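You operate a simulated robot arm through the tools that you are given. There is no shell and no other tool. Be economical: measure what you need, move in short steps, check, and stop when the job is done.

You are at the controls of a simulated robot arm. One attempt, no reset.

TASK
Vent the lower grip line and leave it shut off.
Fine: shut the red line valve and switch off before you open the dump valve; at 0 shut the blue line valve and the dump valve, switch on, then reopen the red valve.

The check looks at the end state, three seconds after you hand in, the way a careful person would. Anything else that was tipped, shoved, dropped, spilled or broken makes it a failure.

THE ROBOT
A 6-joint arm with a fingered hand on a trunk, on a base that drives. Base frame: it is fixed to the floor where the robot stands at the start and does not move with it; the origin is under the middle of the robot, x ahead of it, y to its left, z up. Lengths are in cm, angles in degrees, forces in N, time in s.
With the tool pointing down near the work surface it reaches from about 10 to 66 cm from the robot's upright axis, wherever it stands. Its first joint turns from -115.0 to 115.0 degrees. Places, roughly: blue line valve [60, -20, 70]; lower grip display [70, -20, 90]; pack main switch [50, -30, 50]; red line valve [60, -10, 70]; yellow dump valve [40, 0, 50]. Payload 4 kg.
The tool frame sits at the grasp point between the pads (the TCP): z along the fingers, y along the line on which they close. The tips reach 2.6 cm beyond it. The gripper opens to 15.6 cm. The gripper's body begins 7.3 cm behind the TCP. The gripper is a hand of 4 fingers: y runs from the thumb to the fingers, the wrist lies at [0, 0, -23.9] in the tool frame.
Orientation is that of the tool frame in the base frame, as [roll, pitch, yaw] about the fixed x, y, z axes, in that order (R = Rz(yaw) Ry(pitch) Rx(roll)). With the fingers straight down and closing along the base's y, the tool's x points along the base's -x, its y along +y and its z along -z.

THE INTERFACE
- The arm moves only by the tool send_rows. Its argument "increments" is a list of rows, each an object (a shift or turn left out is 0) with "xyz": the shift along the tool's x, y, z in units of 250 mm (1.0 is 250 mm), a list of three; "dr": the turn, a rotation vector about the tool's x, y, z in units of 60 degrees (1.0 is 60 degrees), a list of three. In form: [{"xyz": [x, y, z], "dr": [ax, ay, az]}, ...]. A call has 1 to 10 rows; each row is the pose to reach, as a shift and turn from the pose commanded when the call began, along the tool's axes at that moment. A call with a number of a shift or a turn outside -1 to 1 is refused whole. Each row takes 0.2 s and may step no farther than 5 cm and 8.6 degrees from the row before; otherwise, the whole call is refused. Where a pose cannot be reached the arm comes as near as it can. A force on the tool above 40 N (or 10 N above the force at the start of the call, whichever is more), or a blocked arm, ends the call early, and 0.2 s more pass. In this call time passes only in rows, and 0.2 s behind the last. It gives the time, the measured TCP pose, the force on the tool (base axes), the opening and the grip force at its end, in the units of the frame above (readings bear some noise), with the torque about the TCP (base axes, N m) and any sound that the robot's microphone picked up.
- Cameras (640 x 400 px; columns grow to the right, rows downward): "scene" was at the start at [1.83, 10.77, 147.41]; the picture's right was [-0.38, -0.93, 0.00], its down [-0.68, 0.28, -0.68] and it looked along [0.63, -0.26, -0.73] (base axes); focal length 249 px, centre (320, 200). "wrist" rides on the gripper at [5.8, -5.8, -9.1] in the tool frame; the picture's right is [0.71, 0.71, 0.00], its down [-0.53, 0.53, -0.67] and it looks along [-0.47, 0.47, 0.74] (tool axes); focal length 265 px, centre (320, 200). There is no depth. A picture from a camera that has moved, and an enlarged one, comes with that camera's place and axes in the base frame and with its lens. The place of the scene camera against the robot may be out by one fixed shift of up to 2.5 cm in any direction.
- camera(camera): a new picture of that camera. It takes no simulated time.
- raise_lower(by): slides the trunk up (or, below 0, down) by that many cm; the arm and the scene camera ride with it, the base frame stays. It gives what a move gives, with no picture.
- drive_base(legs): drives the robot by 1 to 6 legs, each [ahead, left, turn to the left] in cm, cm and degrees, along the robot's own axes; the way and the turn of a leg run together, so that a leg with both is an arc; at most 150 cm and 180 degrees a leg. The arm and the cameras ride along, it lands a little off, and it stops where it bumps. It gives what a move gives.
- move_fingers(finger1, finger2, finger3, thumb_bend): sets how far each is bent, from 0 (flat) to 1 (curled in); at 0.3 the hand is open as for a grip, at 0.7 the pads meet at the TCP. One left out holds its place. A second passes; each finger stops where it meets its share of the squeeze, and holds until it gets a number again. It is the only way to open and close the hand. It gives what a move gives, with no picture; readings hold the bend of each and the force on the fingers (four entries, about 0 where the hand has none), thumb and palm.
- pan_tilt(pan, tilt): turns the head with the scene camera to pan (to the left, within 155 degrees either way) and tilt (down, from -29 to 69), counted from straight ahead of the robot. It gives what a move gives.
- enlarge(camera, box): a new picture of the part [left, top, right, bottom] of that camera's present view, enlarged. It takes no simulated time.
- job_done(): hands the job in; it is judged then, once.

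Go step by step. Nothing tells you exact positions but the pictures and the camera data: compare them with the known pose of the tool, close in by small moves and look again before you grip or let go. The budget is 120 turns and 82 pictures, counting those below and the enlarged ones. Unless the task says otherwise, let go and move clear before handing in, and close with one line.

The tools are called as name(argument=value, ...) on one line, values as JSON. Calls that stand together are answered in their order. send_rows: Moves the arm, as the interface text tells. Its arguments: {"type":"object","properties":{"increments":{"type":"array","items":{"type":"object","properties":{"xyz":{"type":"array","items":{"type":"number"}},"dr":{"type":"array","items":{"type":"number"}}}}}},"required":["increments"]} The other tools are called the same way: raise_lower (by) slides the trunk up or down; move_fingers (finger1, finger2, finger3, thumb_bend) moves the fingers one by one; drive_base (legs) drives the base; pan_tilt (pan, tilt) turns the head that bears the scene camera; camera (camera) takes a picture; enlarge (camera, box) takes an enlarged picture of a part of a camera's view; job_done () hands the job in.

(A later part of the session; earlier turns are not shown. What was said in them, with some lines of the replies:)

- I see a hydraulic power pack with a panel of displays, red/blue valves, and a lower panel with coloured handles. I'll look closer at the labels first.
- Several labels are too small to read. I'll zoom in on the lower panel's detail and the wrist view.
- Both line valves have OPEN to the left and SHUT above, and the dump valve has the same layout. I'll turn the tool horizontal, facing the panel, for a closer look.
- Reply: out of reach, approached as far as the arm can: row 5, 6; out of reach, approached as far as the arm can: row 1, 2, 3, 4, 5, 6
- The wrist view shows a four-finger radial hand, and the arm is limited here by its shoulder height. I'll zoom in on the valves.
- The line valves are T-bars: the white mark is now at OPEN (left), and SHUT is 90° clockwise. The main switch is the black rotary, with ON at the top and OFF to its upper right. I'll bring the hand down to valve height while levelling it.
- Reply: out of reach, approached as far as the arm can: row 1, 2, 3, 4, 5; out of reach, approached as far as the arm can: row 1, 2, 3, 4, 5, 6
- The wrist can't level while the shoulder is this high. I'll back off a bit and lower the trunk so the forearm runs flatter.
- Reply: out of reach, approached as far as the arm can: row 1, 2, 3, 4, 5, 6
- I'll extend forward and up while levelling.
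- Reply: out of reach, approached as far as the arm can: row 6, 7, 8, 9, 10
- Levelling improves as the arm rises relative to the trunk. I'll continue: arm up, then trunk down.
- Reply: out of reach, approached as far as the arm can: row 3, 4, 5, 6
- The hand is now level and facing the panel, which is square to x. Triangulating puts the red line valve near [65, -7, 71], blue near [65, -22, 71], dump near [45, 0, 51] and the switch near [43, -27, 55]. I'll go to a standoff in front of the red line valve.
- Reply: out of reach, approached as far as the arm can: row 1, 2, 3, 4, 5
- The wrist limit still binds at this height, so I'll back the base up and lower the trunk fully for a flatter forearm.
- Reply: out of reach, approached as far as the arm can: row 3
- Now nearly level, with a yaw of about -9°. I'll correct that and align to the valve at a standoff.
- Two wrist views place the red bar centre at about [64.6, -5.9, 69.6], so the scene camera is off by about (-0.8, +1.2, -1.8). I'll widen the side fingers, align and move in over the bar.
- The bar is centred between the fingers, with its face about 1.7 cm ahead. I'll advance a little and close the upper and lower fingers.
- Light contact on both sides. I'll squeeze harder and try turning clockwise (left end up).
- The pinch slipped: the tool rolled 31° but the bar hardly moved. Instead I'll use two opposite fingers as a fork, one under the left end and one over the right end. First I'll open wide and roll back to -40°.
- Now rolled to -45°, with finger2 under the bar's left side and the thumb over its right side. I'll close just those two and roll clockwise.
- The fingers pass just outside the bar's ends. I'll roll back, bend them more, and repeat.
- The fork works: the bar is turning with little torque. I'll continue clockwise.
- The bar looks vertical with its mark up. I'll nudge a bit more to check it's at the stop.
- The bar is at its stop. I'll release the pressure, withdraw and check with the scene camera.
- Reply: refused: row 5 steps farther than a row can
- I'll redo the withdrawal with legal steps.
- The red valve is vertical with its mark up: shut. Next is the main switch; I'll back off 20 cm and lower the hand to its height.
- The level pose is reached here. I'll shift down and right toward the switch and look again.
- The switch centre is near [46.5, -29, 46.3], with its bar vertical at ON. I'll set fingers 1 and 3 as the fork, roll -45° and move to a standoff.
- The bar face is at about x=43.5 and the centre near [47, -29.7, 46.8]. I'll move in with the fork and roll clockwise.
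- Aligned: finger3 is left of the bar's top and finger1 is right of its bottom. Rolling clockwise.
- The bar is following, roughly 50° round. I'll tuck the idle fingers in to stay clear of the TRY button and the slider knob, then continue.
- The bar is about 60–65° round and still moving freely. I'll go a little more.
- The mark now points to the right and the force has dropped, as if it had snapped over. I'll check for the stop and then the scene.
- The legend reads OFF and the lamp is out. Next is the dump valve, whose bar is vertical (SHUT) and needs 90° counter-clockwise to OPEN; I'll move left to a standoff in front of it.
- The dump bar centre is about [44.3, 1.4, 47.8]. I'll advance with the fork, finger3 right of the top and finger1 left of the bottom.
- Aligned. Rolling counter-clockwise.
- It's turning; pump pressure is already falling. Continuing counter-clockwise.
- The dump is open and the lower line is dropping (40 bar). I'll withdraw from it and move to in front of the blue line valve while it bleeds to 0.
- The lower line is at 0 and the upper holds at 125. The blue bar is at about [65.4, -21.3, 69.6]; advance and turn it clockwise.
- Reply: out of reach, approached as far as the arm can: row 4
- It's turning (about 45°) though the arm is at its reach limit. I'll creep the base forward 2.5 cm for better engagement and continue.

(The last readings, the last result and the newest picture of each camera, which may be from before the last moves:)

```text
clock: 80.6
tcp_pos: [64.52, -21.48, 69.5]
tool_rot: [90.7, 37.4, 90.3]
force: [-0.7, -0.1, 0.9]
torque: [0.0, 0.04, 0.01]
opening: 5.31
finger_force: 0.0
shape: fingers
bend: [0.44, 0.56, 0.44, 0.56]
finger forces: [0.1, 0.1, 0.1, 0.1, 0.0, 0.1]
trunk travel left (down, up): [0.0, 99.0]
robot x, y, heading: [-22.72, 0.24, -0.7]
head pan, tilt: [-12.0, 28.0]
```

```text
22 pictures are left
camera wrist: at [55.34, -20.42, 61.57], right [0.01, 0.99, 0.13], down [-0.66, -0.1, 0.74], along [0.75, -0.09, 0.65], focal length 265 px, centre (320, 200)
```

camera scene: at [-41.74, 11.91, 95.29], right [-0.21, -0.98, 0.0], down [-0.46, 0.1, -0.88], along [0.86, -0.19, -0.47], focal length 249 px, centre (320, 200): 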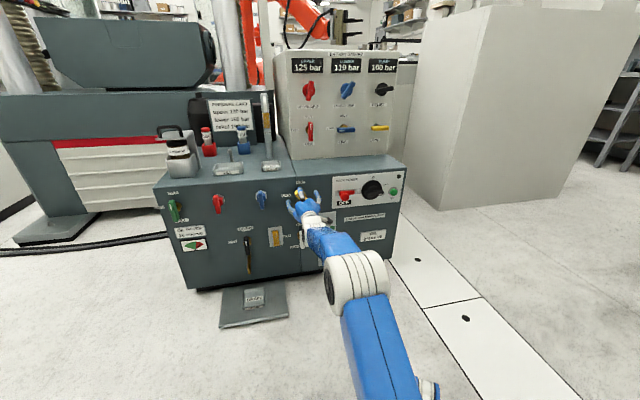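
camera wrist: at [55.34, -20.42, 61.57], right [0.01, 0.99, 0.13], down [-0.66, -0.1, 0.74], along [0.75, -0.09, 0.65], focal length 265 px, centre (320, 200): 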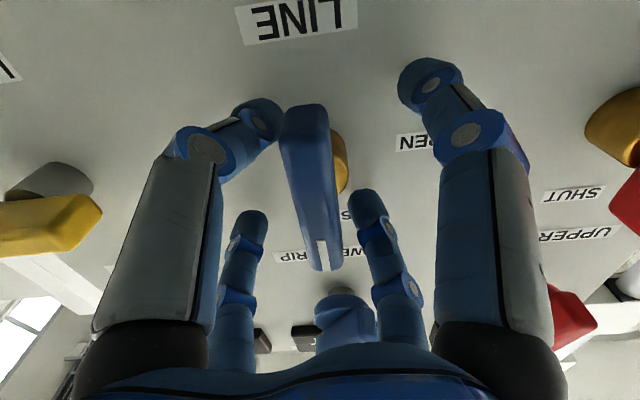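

Nearly vertical with the mark up. I'll push on to the stop, then back off and withdraw.

send_rows(increments=[{"dr": [0, 0, 0.1]}, {"dr": [0, 0, 0.2]}, {"dr": [0, 0, 0.28]}])

send_rows(increments=[{"dr": [0, 0, -0.13]}, {"xyz": [0, 0, -0.15], "dr": [0, 0, -0.2]}, {"xyz": [0, 0, -0.34], "dr": [0, 0, -0.2]}, {"xyz": [0, 0, -0.52], "dr": [0, 0, -0.2]}, {"xyz": [0, 0, -0.66], "dr": [0, 0, -0.2]}])

enlarge(camera="scene", box=[260, 45, 440, 245])

```text
clock: 81.4
tcp_pos: [64.54, -21.67, 69.59]
tool_rot: [90.5, 20.6, 89.7]
force: [2.6, -8.4, 3.7]
torque: [-0.51, -0.16, -0.09]
opening: 5.34
finger_force: 5.9
shape: fingers
bend: [0.44, 0.56, 0.44, 0.56]
finger forces: [0.0, 2.0, 0.0, 0.0, 10.7, 0.1]
trunk travel left (down, up): [0.0, 99.0]
robot x, y, heading: [-22.65, -0.05, -0.2]
head pan, tilt: [-12.0, 28.0]
```

```text
clock: 82.6
tcp_pos: [48.01, -21.44, 69.63]
tool_rot: [90.6, 32.6, 90.1]
force: [0.1, 1.0, -0.1]
torque: [0.0, -0.03, -0.03]
opening: 5.31
finger_force: 0.1
shape: fingers
bend: [0.44, 0.56, 0.44, 0.56]
finger forces: [0.0, 0.0, 0.1, 0.0, 0.0, 0.0]
trunk travel left (down, up): [0.0, 99.0]
robot x, y, heading: [-22.82, -0.11, -0.4]
head pan, tilt: [-12.0, 28.0]
```

```text
2.00 times, centred on (350, 145) of scene
camera zoom: at [-19.1, 11.81, 95.28], right [-0.21, -0.98, 0.0], down [-0.46, 0.1, -0.88], along [0.86, -0.19, -0.47], focal length 498 px, centre (260, 310)
```

zoom: 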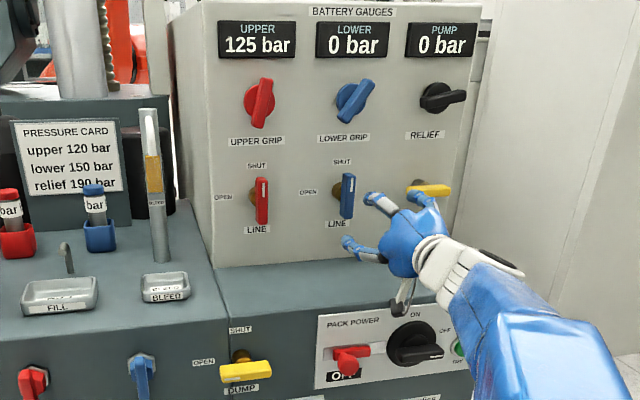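

Blue is shut and the lower line stays at 0. Now back off and go to the dump valve for the clockwise turn to SHUT.

drive_base(legs=[[-22.5, 0, 0]])

send_rows(increments=[{"dr": [0, 0, -0.14]}, {"dr": [0, 0, -0.28]}, {"dr": [0, 0, -0.42]}, {"dr": [0, 0, -0.56]}, {"dr": [0, 0, -0.7]}, {"dr": [0, 0, -0.84]}, {"dr": [0, 0, -0.98]}])

send_rows(increments=[{"xyz": [0.12, 0.135, 0], "dr": [0, 0, -0.1]}, {"xyz": [0.24, 0.27, 0], "dr": [0, 0, -0.2]}, {"xyz": [0.36, 0.405, 0], "dr": [0, 0, -0.3]}, {"xyz": [0.48, 0.54, 0], "dr": [0, 0, -0.4]}, {"xyz": [0.6, 0.675, 0], "dr": [0, 0, -0.5]}, {"xyz": [0.72, 0.81, 0], "dr": [0, 0, -0.6]}, {"xyz": [0.84, 0.94, 0], "dr": [0, 0, -0.71]}])

camera(camera="wrist")

```text
clock: 86.2
tcp_pos: [25.17, -21.28, 69.73]
tool_rot: [90.7, 32.7, 90.2]
force: [0.9, 0.7, 0.5]
torque: [0.03, 0.0, 0.04]
opening: 5.34
finger_force: 0.1
shape: fingers
bend: [0.44, 0.56, 0.44, 0.56]
finger forces: [0.1, 0.1, 0.0, 0.1, 0.0, 0.0]
trunk travel left (down, up): [0.0, 99.0]
robot x, y, heading: [-45.77, 0.39, -0.2]
head pan, tilt: [-12.0, 28.0]
```

```text
clock: 87.8
tcp_pos: [25.16, -21.17, 69.72]
tool_rot: [-108.0, 88.2, -108.2]
force: [-0.7, 0.5, -0.4]
torque: [-0.01, -0.01, 0.02]
opening: 5.32
finger_force: 0.0
shape: fingers
bend: [0.44, 0.56, 0.44, 0.56]
finger forces: [0.0, 0.1, 0.1, 0.0, 0.0, 0.1]
trunk travel left (down, up): [0.0, 99.0]
robot x, y, heading: [-45.49, -0.03, -0.2]
head pan, tilt: [-12.0, 28.0]
```

```text
clock: 89.4
tcp_pos: [25.05, 1.71, 48.18]
tool_rot: [-90.8, 45.8, -90.8]
force: [-1.0, 0.0, -0.1]
torque: [-0.03, 0.02, 0.0]
opening: 5.33
finger_force: 0.0
shape: fingers
bend: [0.44, 0.56, 0.44, 0.56]
finger forces: [0.1, 0.0, 0.1, 0.0, 0.0, 0.0]
trunk travel left (down, up): [0.0, 99.0]
robot x, y, heading: [-45.9, -0.15, -0.3]
head pan, tilt: [-12.0, 28.0]
```

```text
20 pictures are left
camera wrist: at [15.88, -6.5, 48.15], right [-0.01, 0.01, -1.0], down [-0.67, 0.75, 0.02], along [0.75, 0.67, 0.0], focal length 265 px, centre (320, 200)
```

wrist: 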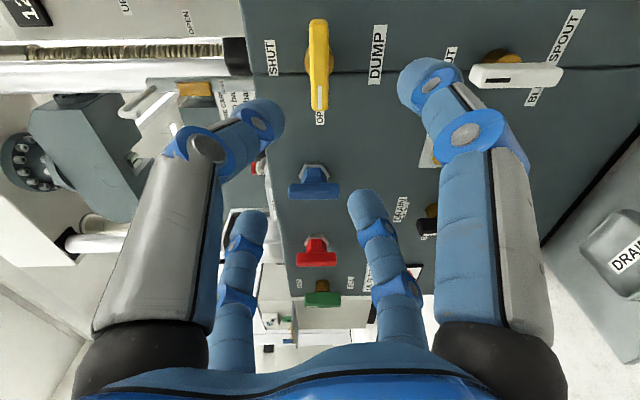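

The dump bar is horizontal as expected (OPEN). Advance over it and start turning clockwise.

send_rows(increments=[{"xyz": [0.024, 0.009, 0.18]}, {"xyz": [0.024, 0.009, 0.36]}, {"xyz": [0.024, 0.009, 0.54]}, {"xyz": [0.024, 0.009, 0.66]}, {"xyz": [0.024, 0.009, 0.75]}])

send_rows(increments=[{"dr": [0, 0, 0.125]}, {"dr": [0, 0, 0.25]}, {"dr": [0, 0, 0.375]}, {"dr": [0, 0, 0.5]}, {"dr": [0, 0, 0.625]}, {"dr": [0, 0, 0.75]}])

camera(camera="wrist")

```text
clock: 90.6
tcp_pos: [43.7, 1.44, 47.27]
tool_rot: [-90.8, 45.8, -90.6]
force: [0.2, -0.1, 0.0]
torque: [-0.01, 0.0, 0.03]
opening: 5.32
finger_force: 0.1
shape: fingers
bend: [0.44, 0.56, 0.44, 0.56]
finger forces: [0.1, 0.0, 0.0, 0.0, 0.0, 0.1]
trunk travel left (down, up): [0.0, 99.0]
robot x, y, heading: [-45.34, -0.23, -0.3]
head pan, tilt: [-12.0, 28.0]
```

```text
clock: 92.0
tcp_pos: [43.67, 1.35, 47.3]
tool_rot: [119.5, 88.9, 119.2]
force: [0.9, 0.6, 0.9]
torque: [-0.08, -0.03, 0.0]
opening: 5.33
finger_force: 1.1
shape: fingers
bend: [0.44, 0.56, 0.44, 0.56]
finger forces: [0.1, 0.0, 0.1, 0.0, 1.0, 0.0]
trunk travel left (down, up): [0.0, 99.0]
robot x, y, heading: [-45.88, -0.08, -0.3]
head pan, tilt: [-12.0, 28.0]
```

```text
19 pictures are left
camera wrist: at [34.52, -4.41, 41.53], right [0.0, 0.72, -0.69], down [-0.66, 0.52, 0.54], along [0.75, 0.46, 0.47], focal length 265 px, centre (320, 200)
```

wrist: 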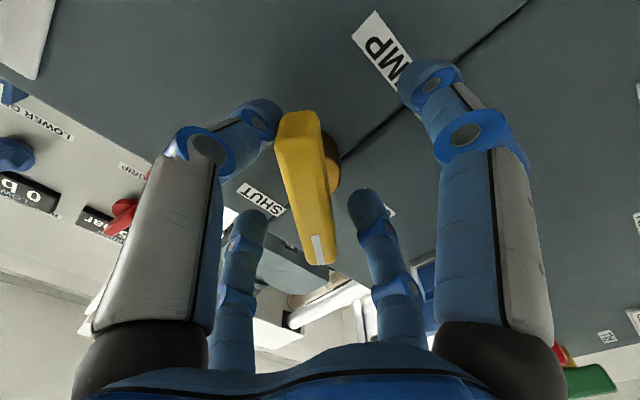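

Turning well. I'll continue clockwise to the stop, then back off and withdraw.

send_rows(increments=[{"dr": [0, 0, 0.125]}, {"dr": [0, 0, 0.25]}, {"dr": [0, 0, 0.375]}, {"dr": [0, 0, 0.5]}, {"dr": [0, 0, 0.625]}, {"dr": [0, 0, 0.75]}, {"dr": [0, 0, 0.875]}, {"dr": [0, 0, 0.99]}])

send_rows(increments=[{"dr": [0, 0, 0.08]}, {"dr": [0, 0, 0.14]}])

camera(camera="wrist")

```text
clock: 93.8
tcp_pos: [43.68, 1.34, 47.38]
tool_rot: [90.7, 29.7, 90.2]
force: [0.6, 0.1, -0.4]
torque: [0.03, 0.0, -0.01]
opening: 5.28
finger_force: 0.3
shape: fingers
bend: [0.44, 0.56, 0.44, 0.56]
finger forces: [0.1, 0.2, 0.0, 0.0, 0.0, 0.0]
trunk travel left (down, up): [0.0, 99.0]
robot x, y, heading: [-45.91, -0.08, -0.5]
head pan, tilt: [-12.0, 28.0]
```

```text
clock: 94.4
tcp_pos: [43.85, 1.31, 47.37]
tool_rot: [90.5, 21.2, 90.0]
force: [-0.2, -3.4, -0.1]
torque: [-0.3, -0.01, -0.04]
opening: 5.35
finger_force: 4.3
shape: fingers
bend: [0.44, 0.56, 0.44, 0.56]
finger forces: [0.1, 2.9, 0.0, 0.0, 5.8, 0.0]
trunk travel left (down, up): [0.0, 99.0]
robot x, y, heading: [-45.61, 0.06, -0.4]
head pan, tilt: [-12.0, 28.0]
```

```text
18 pictures are left
camera wrist: at [34.54, 4.55, 40.03], right [0.01, 0.92, 0.4], down [-0.66, -0.3, 0.69], along [0.75, -0.27, 0.61], focal length 265 px, centre (320, 200)
```

wrist: 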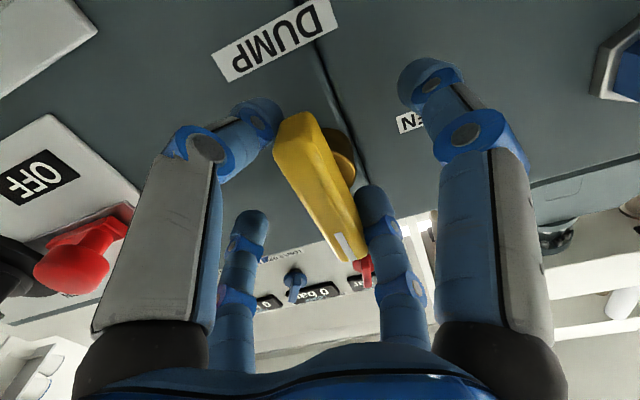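

The dump is at its SHUT stop. I'll back off, withdraw, and move to the main switch, rolled +45° for a counter-clockwise turn.

send_rows(increments=[{"dr": [0, 0, -0.13]}, {"xyz": [0, 0, -0.13], "dr": [0, 0, -0.2]}, {"xyz": [0, 0, -0.32], "dr": [0, 0, -0.3]}, {"xyz": [0, 0, -0.48], "dr": [0, 0, -0.4]}, {"xyz": [0, 0, -0.58], "dr": [0, 0, -0.4]}])

send_rows(increments=[{"xyz": [-0.124, -0.129, 0]}, {"xyz": [-0.248, -0.257, 0]}, {"xyz": [-0.372, -0.386, 0]}, {"xyz": [-0.496, -0.514, 0]}, {"xyz": [-0.62, -0.643, 0]}, {"xyz": [-0.744, -0.771, 0]}, {"xyz": [-0.868, -0.9, 0]}])

camera(camera="wrist")

enlarge(camera="scene", box=[240, 50, 430, 240])

```text
clock: 95.6
tcp_pos: [29.25, 1.37, 47.37]
tool_rot: [90.8, 45.4, 90.4]
force: [-0.5, 0.2, 0.0]
torque: [-0.02, -0.01, -0.03]
opening: 5.32
finger_force: 0.1
shape: fingers
bend: [0.44, 0.56, 0.44, 0.56]
finger forces: [0.0, 0.0, 0.0, 0.0, 0.1, 0.0]
trunk travel left (down, up): [0.0, 99.0]
robot x, y, heading: [-45.54, 0.22, -0.4]
head pan, tilt: [-12.0, 28.0]
```

```text
clock: 97.2
tcp_pos: [29.08, -30.1, 47.03]
tool_rot: [90.8, 45.4, 90.4]
force: [0.1, -0.1, -0.1]
torque: [0.02, 0.02, -0.02]
opening: 5.33
finger_force: 0.1
shape: fingers
bend: [0.44, 0.56, 0.44, 0.56]
finger forces: [0.0, 0.1, 0.0, 0.0, 0.0, 0.0]
trunk travel left (down, up): [0.0, 99.0]
robot x, y, heading: [-45.57, 0.15, -0.2]
head pan, tilt: [-12.0, 28.0]
```

```text
17 pictures are left
camera wrist: at [19.99, -30.27, 38.97], right [0.0, 1.0, -0.01], down [-0.66, 0.01, 0.75], along [0.75, 0.0, 0.66], focal length 265 px, centre (320, 200)
```

wrist: 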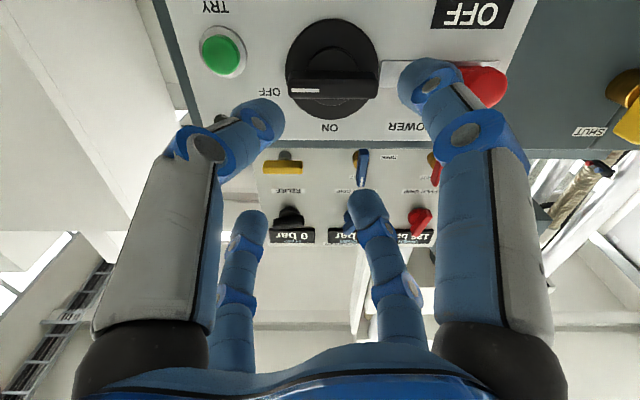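

```text
2.11 times, centred on (335, 145) of scene
camera zoom: at [-42.28, 11.97, 95.28], right [-0.21, -0.98, 0.0], down [-0.46, 0.1, -0.88], along [0.86, -0.19, -0.47], focal length 524 px, centre (288, 316)
```

zoom: 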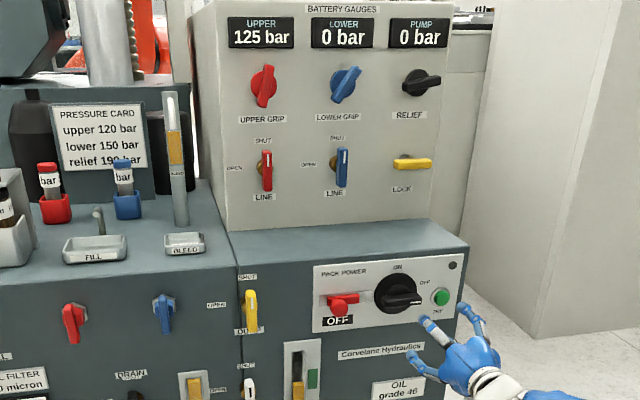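

The dump reads SHUT and the gauges are as wanted. I'll advance over the switch bar and roll counter-clockwise to ON.

send_rows(increments=[{"xyz": [0.023, 0.011, 0.15]}, {"xyz": [0.023, 0.011, 0.3]}, {"xyz": [0.023, 0.011, 0.44]}, {"xyz": [0.023, 0.011, 0.55]}])

send_rows(increments=[{"dr": [0, 0, -0.125]}, {"dr": [0, 0, -0.25]}, {"dr": [0, 0, -0.375]}, {"dr": [0, 0, -0.5]}, {"dr": [0, 0, -0.625]}, {"dr": [0, 0, -0.75]}])

camera(camera="wrist")

```text
clock: 98.2
tcp_pos: [42.95, -29.34, 46.75]
tool_rot: [90.9, 45.3, 90.3]
force: [-0.4, 0.2, 0.4]
torque: [0.02, 0.04, 0.02]
opening: 5.32
finger_force: 0.0
shape: fingers
bend: [0.44, 0.56, 0.44, 0.56]
finger forces: [0.1, 0.1, 0.1, 0.0, 0.0, 0.0]
trunk travel left (down, up): [0.0, 99.0]
robot x, y, heading: [-45.7, 0.07, -0.2]
head pan, tilt: [-12.0, 28.0]
```

```text
clock: 99.6
tcp_pos: [42.87, -29.34, 46.6]
tool_rot: [-142.4, 89.3, -142.5]
force: [-0.1, -0.5, 1.9]
torque: [0.02, -0.01, -0.01]
opening: 5.33
finger_force: 0.8
shape: fingers
bend: [0.44, 0.56, 0.44, 0.56]
finger forces: [0.0, 0.9, 0.0, 0.1, 0.1, 0.0]
trunk travel left (down, up): [0.0, 99.0]
robot x, y, heading: [-45.99, -0.15, -0.5]
head pan, tilt: [-12.0, 28.0]
```

```text
15 pictures are left
camera wrist: at [33.64, -35.2, 41.04], right [-0.01, 0.7, -0.71], down [-0.66, 0.53, 0.53], along [0.75, 0.47, 0.46], focal length 265 px, centre (320, 200)
```

wrist: 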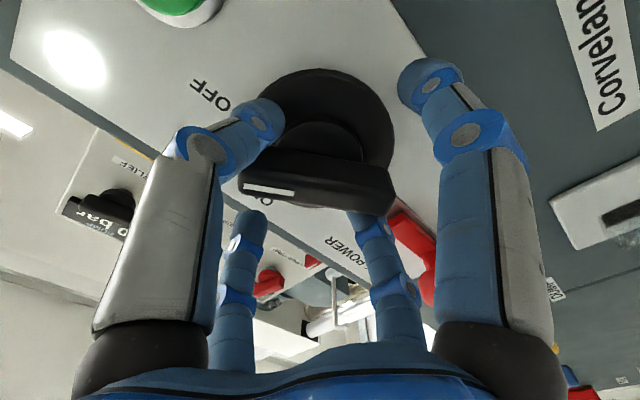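

The lamp is already lit. I'll complete the turn to the ON stop.

send_rows(increments=[{"dr": [0, 0, -0.125]}, {"dr": [0, 0, -0.25]}, {"dr": [0, 0, -0.375]}, {"dr": [0, 0, -0.5]}, {"dr": [0, 0, -0.6]}])

camera(camera="wrist")

```text
clock: 100.8
tcp_pos: [42.93, -29.39, 46.8]
tool_rot: [-90.9, 53.5, -91.0]
force: [0.4, 0.3, 0.0]
torque: [-0.02, -0.01, 0.03]
opening: 5.33
finger_force: 0.0
shape: fingers
bend: [0.44, 0.56, 0.44, 0.56]
finger forces: [0.0, 0.3, 0.0, 0.0, 0.1, 0.0]
trunk travel left (down, up): [0.0, 99.0]
robot x, y, heading: [-45.53, -0.15, -0.2]
head pan, tilt: [-12.0, 28.0]
```

```text
14 pictures are left
camera wrist: at [33.7, -37.46, 45.59], right [-0.01, 0.15, -0.99], down [-0.66, 0.74, 0.12], along [0.75, 0.66, 0.09], focal length 265 px, centre (320, 200)
```

wrist: 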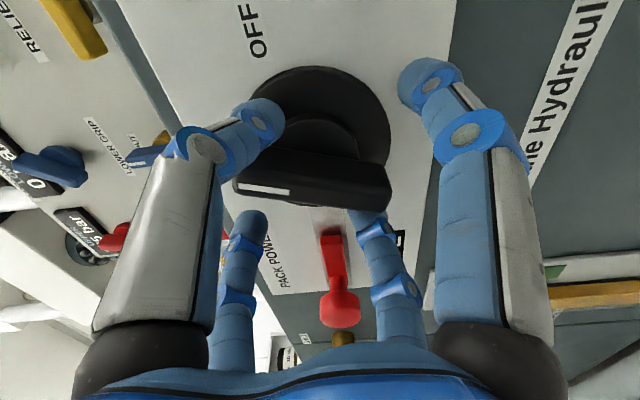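

Almost vertical; a small extra push to the stop, then back off and withdraw.

send_rows(increments=[{"dr": [0, 0, -0.1]}, {"dr": [0, 0, -0.2]}, {"dr": [0, 0, -0.3]}])

send_rows(increments=[{"dr": [0, 0, 0.13]}, {"xyz": [0, 0, -0.13], "dr": [0, 0, 0.25]}, {"xyz": [0, 0, -0.32], "dr": [0, 0, 0.25]}, {"xyz": [0, 0, -0.48], "dr": [0, 0, 0.25]}, {"xyz": [0, 0, -0.58], "dr": [0, 0, 0.25]}])

enlarge(camera="scene", box=[240, 50, 430, 240])

```text
clock: 101.6
tcp_pos: [42.89, -29.35, 46.61]
tool_rot: [-90.6, 35.6, -90.6]
force: [-0.6, 0.2, 0.2]
torque: [0.01, -0.02, 0.01]
opening: 5.34
finger_force: 0.0
shape: fingers
bend: [0.44, 0.56, 0.44, 0.56]
finger forces: [0.1, 0.1, 0.0, 0.0, 0.1, 0.1]
trunk travel left (down, up): [0.0, 99.0]
robot x, y, heading: [-45.91, -0.04, -0.4]
head pan, tilt: [-12.0, 28.0]
```

```text
clock: 102.8
tcp_pos: [28.37, -29.29, 47.02]
tool_rot: [-90.9, 50.7, -90.9]
force: [0.2, 0.5, 0.1]
torque: [0.0, -0.01, 0.0]
opening: 5.34
finger_force: 0.0
shape: fingers
bend: [0.44, 0.56, 0.44, 0.56]
finger forces: [0.1, 0.0, 0.0, 0.1, 0.1, 0.0]
trunk travel left (down, up): [0.0, 99.0]
robot x, y, heading: [-45.78, 0.12, -0.3]
head pan, tilt: [-12.0, 28.0]
```

```text
2.11 times, centred on (335, 145) of scene
camera zoom: at [-42.25, 11.93, 95.28], right [-0.21, -0.98, 0.0], down [-0.46, 0.1, -0.88], along [0.86, -0.19, -0.47], focal length 524 px, centre (288, 316)
```

zoom: 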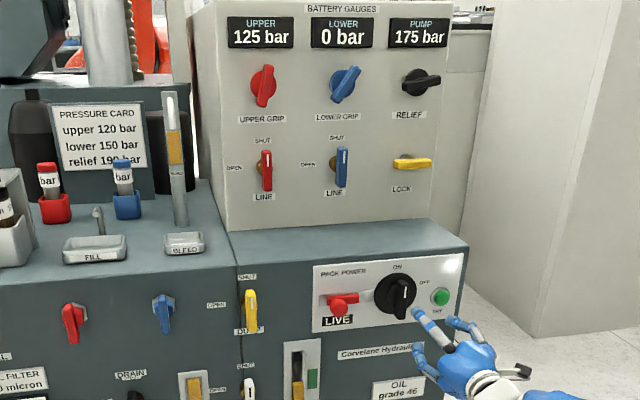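

The switch is ON and LIVE, the pump is building, and lower stays at 0. Finally I'll reopen the red valve: set the fork on fingers 1/3, roll to +45°, and go up in front of it.

send_rows(increments=[{"xyz": [-0.15, 0.02, 0], "dr": [0, 0, 0.12]}, {"xyz": [-0.3, 0.04, 0], "dr": [0, 0, 0.24]}, {"xyz": [-0.45, 0.06, 0], "dr": [0, 0, 0.36]}, {"xyz": [-0.6, 0.075, 0], "dr": [0, 0, 0.48]}, {"xyz": [-0.75, 0.09, 0], "dr": [0, 0, 0.6]}, {"xyz": [-0.9, 0.11, 0], "dr": [0, 0, 0.7]}])

send_rows(increments=[{"xyz": [-0.05, 0.06, 0], "dr": [0, 0, 0.12]}, {"xyz": [-0.1, 0.12, 0], "dr": [0, 0, 0.24]}, {"xyz": [-0.15, 0.18, 0], "dr": [0, 0, 0.36]}, {"xyz": [-0.2, 0.24, 0], "dr": [0, 0, 0.48]}, {"xyz": [-0.255, 0.298, 0], "dr": [0, 0, 0.6]}, {"xyz": [-0.255, 0.298, 0], "dr": [0, 0, 0.7]}])

move_fingers(finger1=0.56, finger2=0.44, finger3=0.56, thumb_bend=0.44)

drive_base(legs=[[21, 0, 0]])

camera(camera="wrist")

```text
clock: 104.2
tcp_pos: [28.66, -13.06, 62.53]
tool_rot: [100.7, 87.1, 100.4]
force: [0.3, 0.2, -0.5]
torque: [0.01, -0.02, 0.04]
opening: 5.33
finger_force: 0.0
shape: fingers
bend: [0.44, 0.56, 0.44, 0.56]
finger forces: [0.0, 0.1, 0.0, 0.1, 0.0, 0.1]
trunk travel left (down, up): [0.0, 99.0]
robot x, y, heading: [-45.86, 0.16, -0.5]
head pan, tilt: [-12.0, 28.0]
```

```text
clock: 105.6
tcp_pos: [28.6, -5.71, 69.29]
tool_rot: [90.7, 45.3, 90.4]
force: [-0.2, 0.1, -0.3]
torque: [-0.01, 0.01, -0.03]
opening: 5.3
finger_force: 0.1
shape: fingers
bend: [0.44, 0.56, 0.44, 0.56]
finger forces: [0.0, 0.0, 0.0, 0.0, 0.0, 0.0]
trunk travel left (down, up): [0.0, 99.0]
robot x, y, heading: [-46.08, -0.02, -0.4]
head pan, tilt: [-12.0, 28.0]
```

```text
clock: 106.6
tcp_pos: [28.73, -5.66, 69.3]
tool_rot: [90.7, 45.2, 90.4]
force: [-0.4, -0.7, 0.4]
torque: [-0.01, 0.04, 0.0]
opening: 5.33
finger_force: 0.0
shape: fingers
bend: [0.56, 0.44, 0.56, 0.44]
finger forces: [0.0, 0.0, 0.0, 0.0, 0.0, 0.0]
trunk travel left (down, up): [0.0, 99.0]
robot x, y, heading: [-45.5, 0.25, -0.3]
head pan, tilt: [-12.0, 28.0]
```

```text
clock: 109.8
tcp_pos: [49.27, -6.26, 69.24]
tool_rot: [90.7, 45.3, 90.0]
force: [0.9, 0.5, 0.2]
torque: [-0.01, -0.04, 0.04]
opening: 5.35
finger_force: 0.0
shape: fingers
bend: [0.56, 0.44, 0.56, 0.44]
finger forces: [0.0, 0.0, 0.0, 0.0, 0.0, 0.0]
trunk travel left (down, up): [0.0, 99.0]
robot x, y, heading: [-25.39, 0.13, -0.5]
head pan, tilt: [-12.0, 28.0]
```

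```text
12 pictures are left
camera wrist: at [40.03, -6.32, 61.23], right [0.01, 1.0, -0.01], down [-0.66, 0.01, 0.75], along [0.75, 0.0, 0.66], focal length 265 px, centre (320, 200)
```

wrist: 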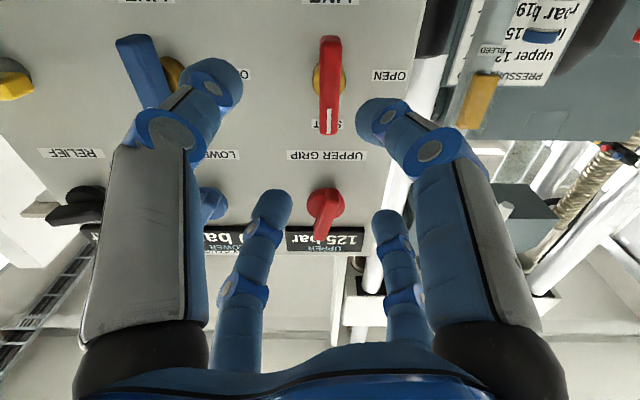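

The red bar is vertical as left. Advance over it, then roll counter-clockwise.

send_rows(increments=[{"xyz": [0.006, 0.02, 0.16]}, {"xyz": [0.006, 0.02, 0.32]}, {"xyz": [0.006, 0.02, 0.48]}, {"xyz": [0.006, 0.02, 0.62]}])

send_rows(increments=[{"dr": [0, 0, -0.125]}, {"dr": [0, 0, -0.25]}, {"dr": [0, 0, -0.375]}, {"dr": [0, 0, -0.5]}, {"dr": [0, 0, -0.625]}, {"dr": [0, 0, -0.75]}, {"dr": [0, 0, -0.875]}])

camera(camera="wrist")

```text
clock: 110.8
tcp_pos: [63.47, -5.5, 69.63]
tool_rot: [90.3, 44.4, 90.4]
force: [0.9, -0.9, 1.0]
torque: [-0.03, -0.02, 0.01]
opening: 5.32
finger_force: 0.0
shape: fingers
bend: [0.56, 0.44, 0.56, 0.44]
finger forces: [0.1, 0.1, 0.0, 0.0, 0.1, 0.0]
out of reach, approached as far as the arm can: row 4
trunk travel left (down, up): [0.0, 99.0]
robot x, y, heading: [-24.79, -0.0, -0.7]
head pan, tilt: [-12.0, 28.0]
```

```text
clock: 112.4
tcp_pos: [63.32, -5.66, 69.64]
tool_rot: [-93.8, 82.1, -94.3]
force: [0.1, 2.2, -0.4]
torque: [0.02, -0.01, 0.04]
opening: 5.52
finger_force: 1.0
shape: fingers
bend: [0.56, 0.44, 0.56, 0.44]
finger forces: [1.1, 0.0, 0.0, 0.0, 0.1, 0.0]
trunk travel left (down, up): [0.0, 99.0]
robot x, y, heading: [-24.96, 0.18, -0.8]
head pan, tilt: [-12.0, 28.0]
```

```text
11 pictures are left
camera wrist: at [54.14, -12.2, 64.77], right [0.0, 0.6, -0.8], down [-0.66, 0.6, 0.45], along [0.75, 0.53, 0.4], focal length 265 px, centre (320, 200)
```

wrist: 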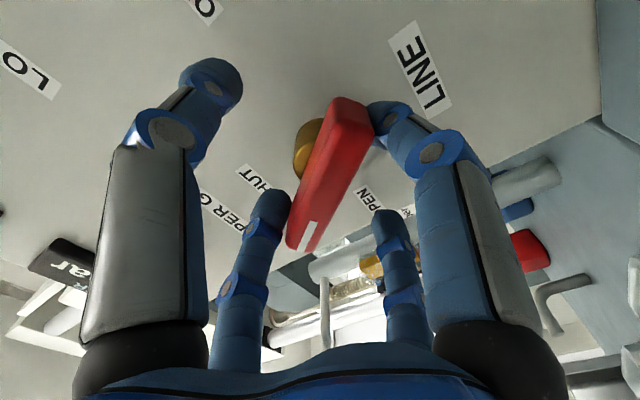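

It's turning. I'll creep forward 1.2 cm for engagement and continue to the OPEN stop.

drive_base(legs=[[1.2, 0, 0]])

send_rows(increments=[{"dr": [0, 0, -0.125]}, {"dr": [0, 0, -0.25]}, {"dr": [0, 0, -0.375]}, {"dr": [0, 0, -0.5]}, {"dr": [0, 0, -0.625]}, {"dr": [0, 0, -0.75]}, {"dr": [0, 0, -0.875]}, {"dr": [0, 0, -0.98]}])

camera(camera="wrist")

enlarge(camera="scene", box=[260, 45, 440, 245])

```text
clock: 113.3
tcp_pos: [64.58, -5.8, 69.51]
tool_rot: [-93.8, 82.1, -94.3]
force: [0.6, -0.2, -0.8]
torque: [0.05, -0.03, -0.02]
opening: 5.4
finger_force: 0.2
shape: fingers
bend: [0.56, 0.44, 0.56, 0.44]
finger forces: [0.4, 0.0, 0.0, 0.1, 0.0, 0.0]
trunk travel left (down, up): [0.0, 99.0]
robot x, y, heading: [-23.66, -0.31, -0.8]
head pan, tilt: [-12.0, 28.0]
```

```text
clock: 115.1
tcp_pos: [64.62, -5.71, 69.39]
tool_rot: [-90.6, 23.4, -90.7]
force: [-0.2, -0.8, -0.8]
torque: [0.05, -0.03, -0.02]
opening: 5.36
finger_force: 0.8
shape: fingers
bend: [0.56, 0.44, 0.56, 0.44]
finger forces: [0.7, 0.0, 0.4, 0.1, 0.1, 0.0]
trunk travel left (down, up): [0.0, 99.0]
robot x, y, heading: [-23.62, -0.43, -0.8]
head pan, tilt: [-12.0, 28.0]
```

```text
10 pictures are left
camera wrist: at [55.47, -13.3, 72.7], right [-0.01, -0.37, -0.93], down [-0.66, 0.7, -0.27], along [0.75, 0.61, -0.25], focal length 265 px, centre (320, 200)
```

wrist: 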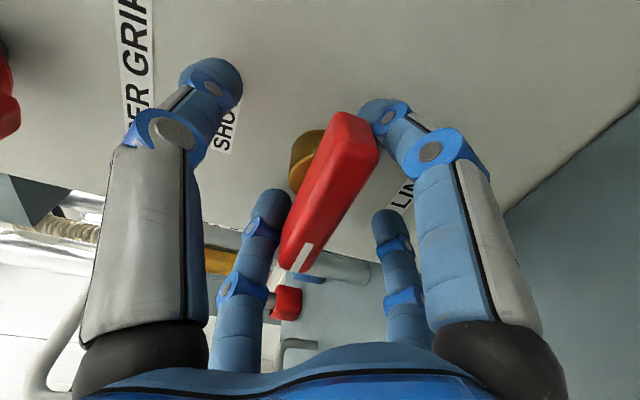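

```text
2.00 times, centred on (350, 145) of scene
camera zoom: at [-19.99, 11.74, 95.28], right [-0.22, -0.98, 0.0], down [-0.46, 0.1, -0.88], along [0.86, -0.19, -0.47], focal length 498 px, centre (260, 310)
```

zoom: 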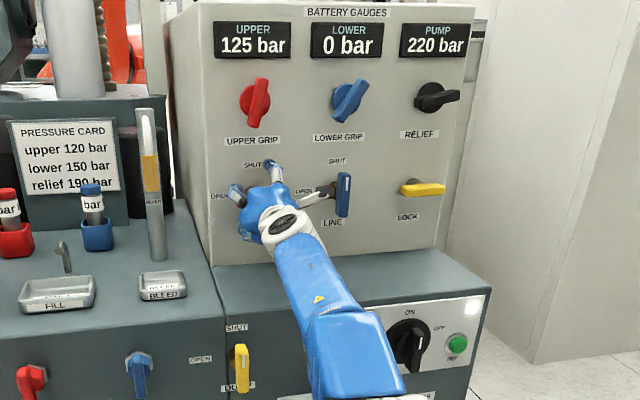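

Nearly there. One small push to the stop, then back off, withdraw and check.

send_rows(increments=[{"dr": [0, 0, -0.06]}, {"dr": [0, 0, -0.11]}])

send_rows(increments=[{"dr": [0, 0, 0.13]}, {"xyz": [0, 0, -0.13], "dr": [0, 0, 0.25]}, {"xyz": [0, 0, -0.32], "dr": [0, 0, 0.25]}, {"xyz": [0, 0, -0.5], "dr": [0, 0, 0.25]}, {"xyz": [0, 0, -0.66], "dr": [0, 0, 0.25]}])

drive_base(legs=[[-20, 0, 0]])

enlarge(camera="scene", box=[240, 45, 430, 240])

camera(camera="scene")

```text
clock: 115.7
tcp_pos: [64.66, -5.62, 69.59]
tool_rot: [-90.5, 16.8, -90.6]
force: [-0.6, -0.1, 0.1]
torque: [0.29, -0.02, 0.0]
opening: 5.68
finger_force: 3.1
shape: fingers
bend: [0.56, 0.44, 0.56, 0.44]
finger forces: [3.5, 0.1, 3.0, 0.0, 0.0, 0.0]
trunk travel left (down, up): [0.0, 99.0]
robot x, y, heading: [-23.71, -0.12, -0.5]
head pan, tilt: [-12.0, 28.0]
```

```text
clock: 116.9
tcp_pos: [48.17, -5.49, 69.69]
tool_rot: [-90.5, 31.8, -90.9]
force: [0.4, 0.4, 0.3]
torque: [0.0, -0.08, 0.02]
opening: 5.35
finger_force: 0.0
shape: fingers
bend: [0.56, 0.44, 0.56, 0.44]
finger forces: [0.1, 0.0, 0.1, 0.0, 0.0, 0.0]
out of reach, approached as far as the arm can: row 2
trunk travel left (down, up): [0.0, 99.0]
robot x, y, heading: [-23.44, -0.42, -0.4]
head pan, tilt: [-12.0, 28.0]
```

```text
clock: 120.0
tcp_pos: [28.54, -5.23, 69.7]
tool_rot: [-90.7, 31.8, -90.8]
force: [-0.4, 0.5, 0.4]
torque: [-0.01, 0.01, -0.04]
opening: 5.33
finger_force: 0.0
shape: fingers
bend: [0.56, 0.44, 0.56, 0.44]
finger forces: [0.0, 0.1, 0.1, 0.0, 0.1, 0.1]
trunk travel left (down, up): [0.0, 99.0]
robot x, y, heading: [-43.46, 0.0, -0.6]
head pan, tilt: [-12.0, 28.0]
```

```text
2.05 times, centred on (335, 142) of scene
camera zoom: at [-39.9, 11.94, 95.28], right [-0.22, -0.98, 0.0], down [-0.46, 0.1, -0.88], along [0.86, -0.19, -0.47], focal length 511 px, centre (289, 318)
```

zoom: 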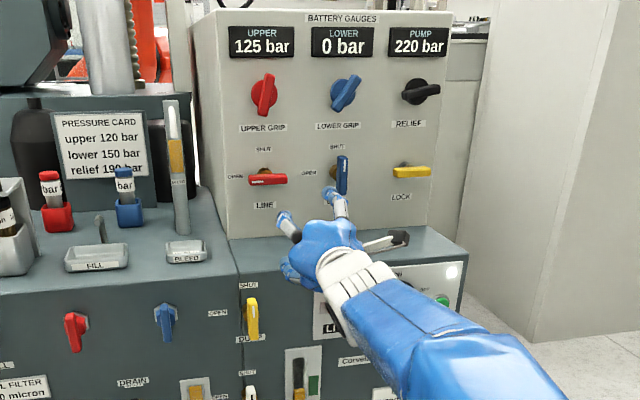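

```text
7 pictures are left
camera scene: at [-39.9, 11.94, 95.28], right [-0.22, -0.98, 0.0], down [-0.46, 0.1, -0.88], along [0.86, -0.19, -0.47], focal length 249 px, centre (320, 200)
```

scene: 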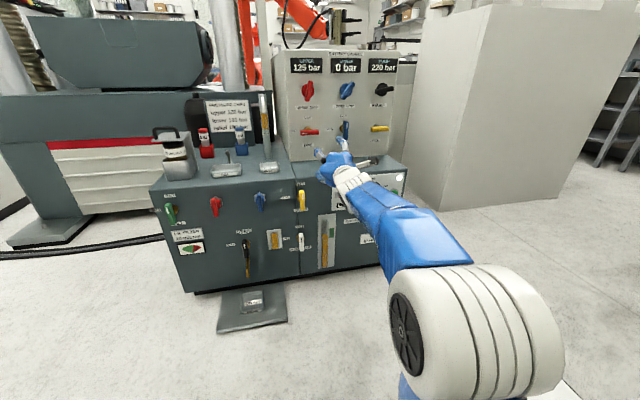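

The end state looks right: red open, blue shut, dump shut, switch on, upper 125, lower 0, pump 220, and the hand is clear. Handing in.

job_done()

```text
The job is handed in.
```

The lower grip line is vented to 0 bar and shut off at the blue valve. The dump valve is shut, the pack is back on, and the red valve is open again with the upper line at 125 bar.
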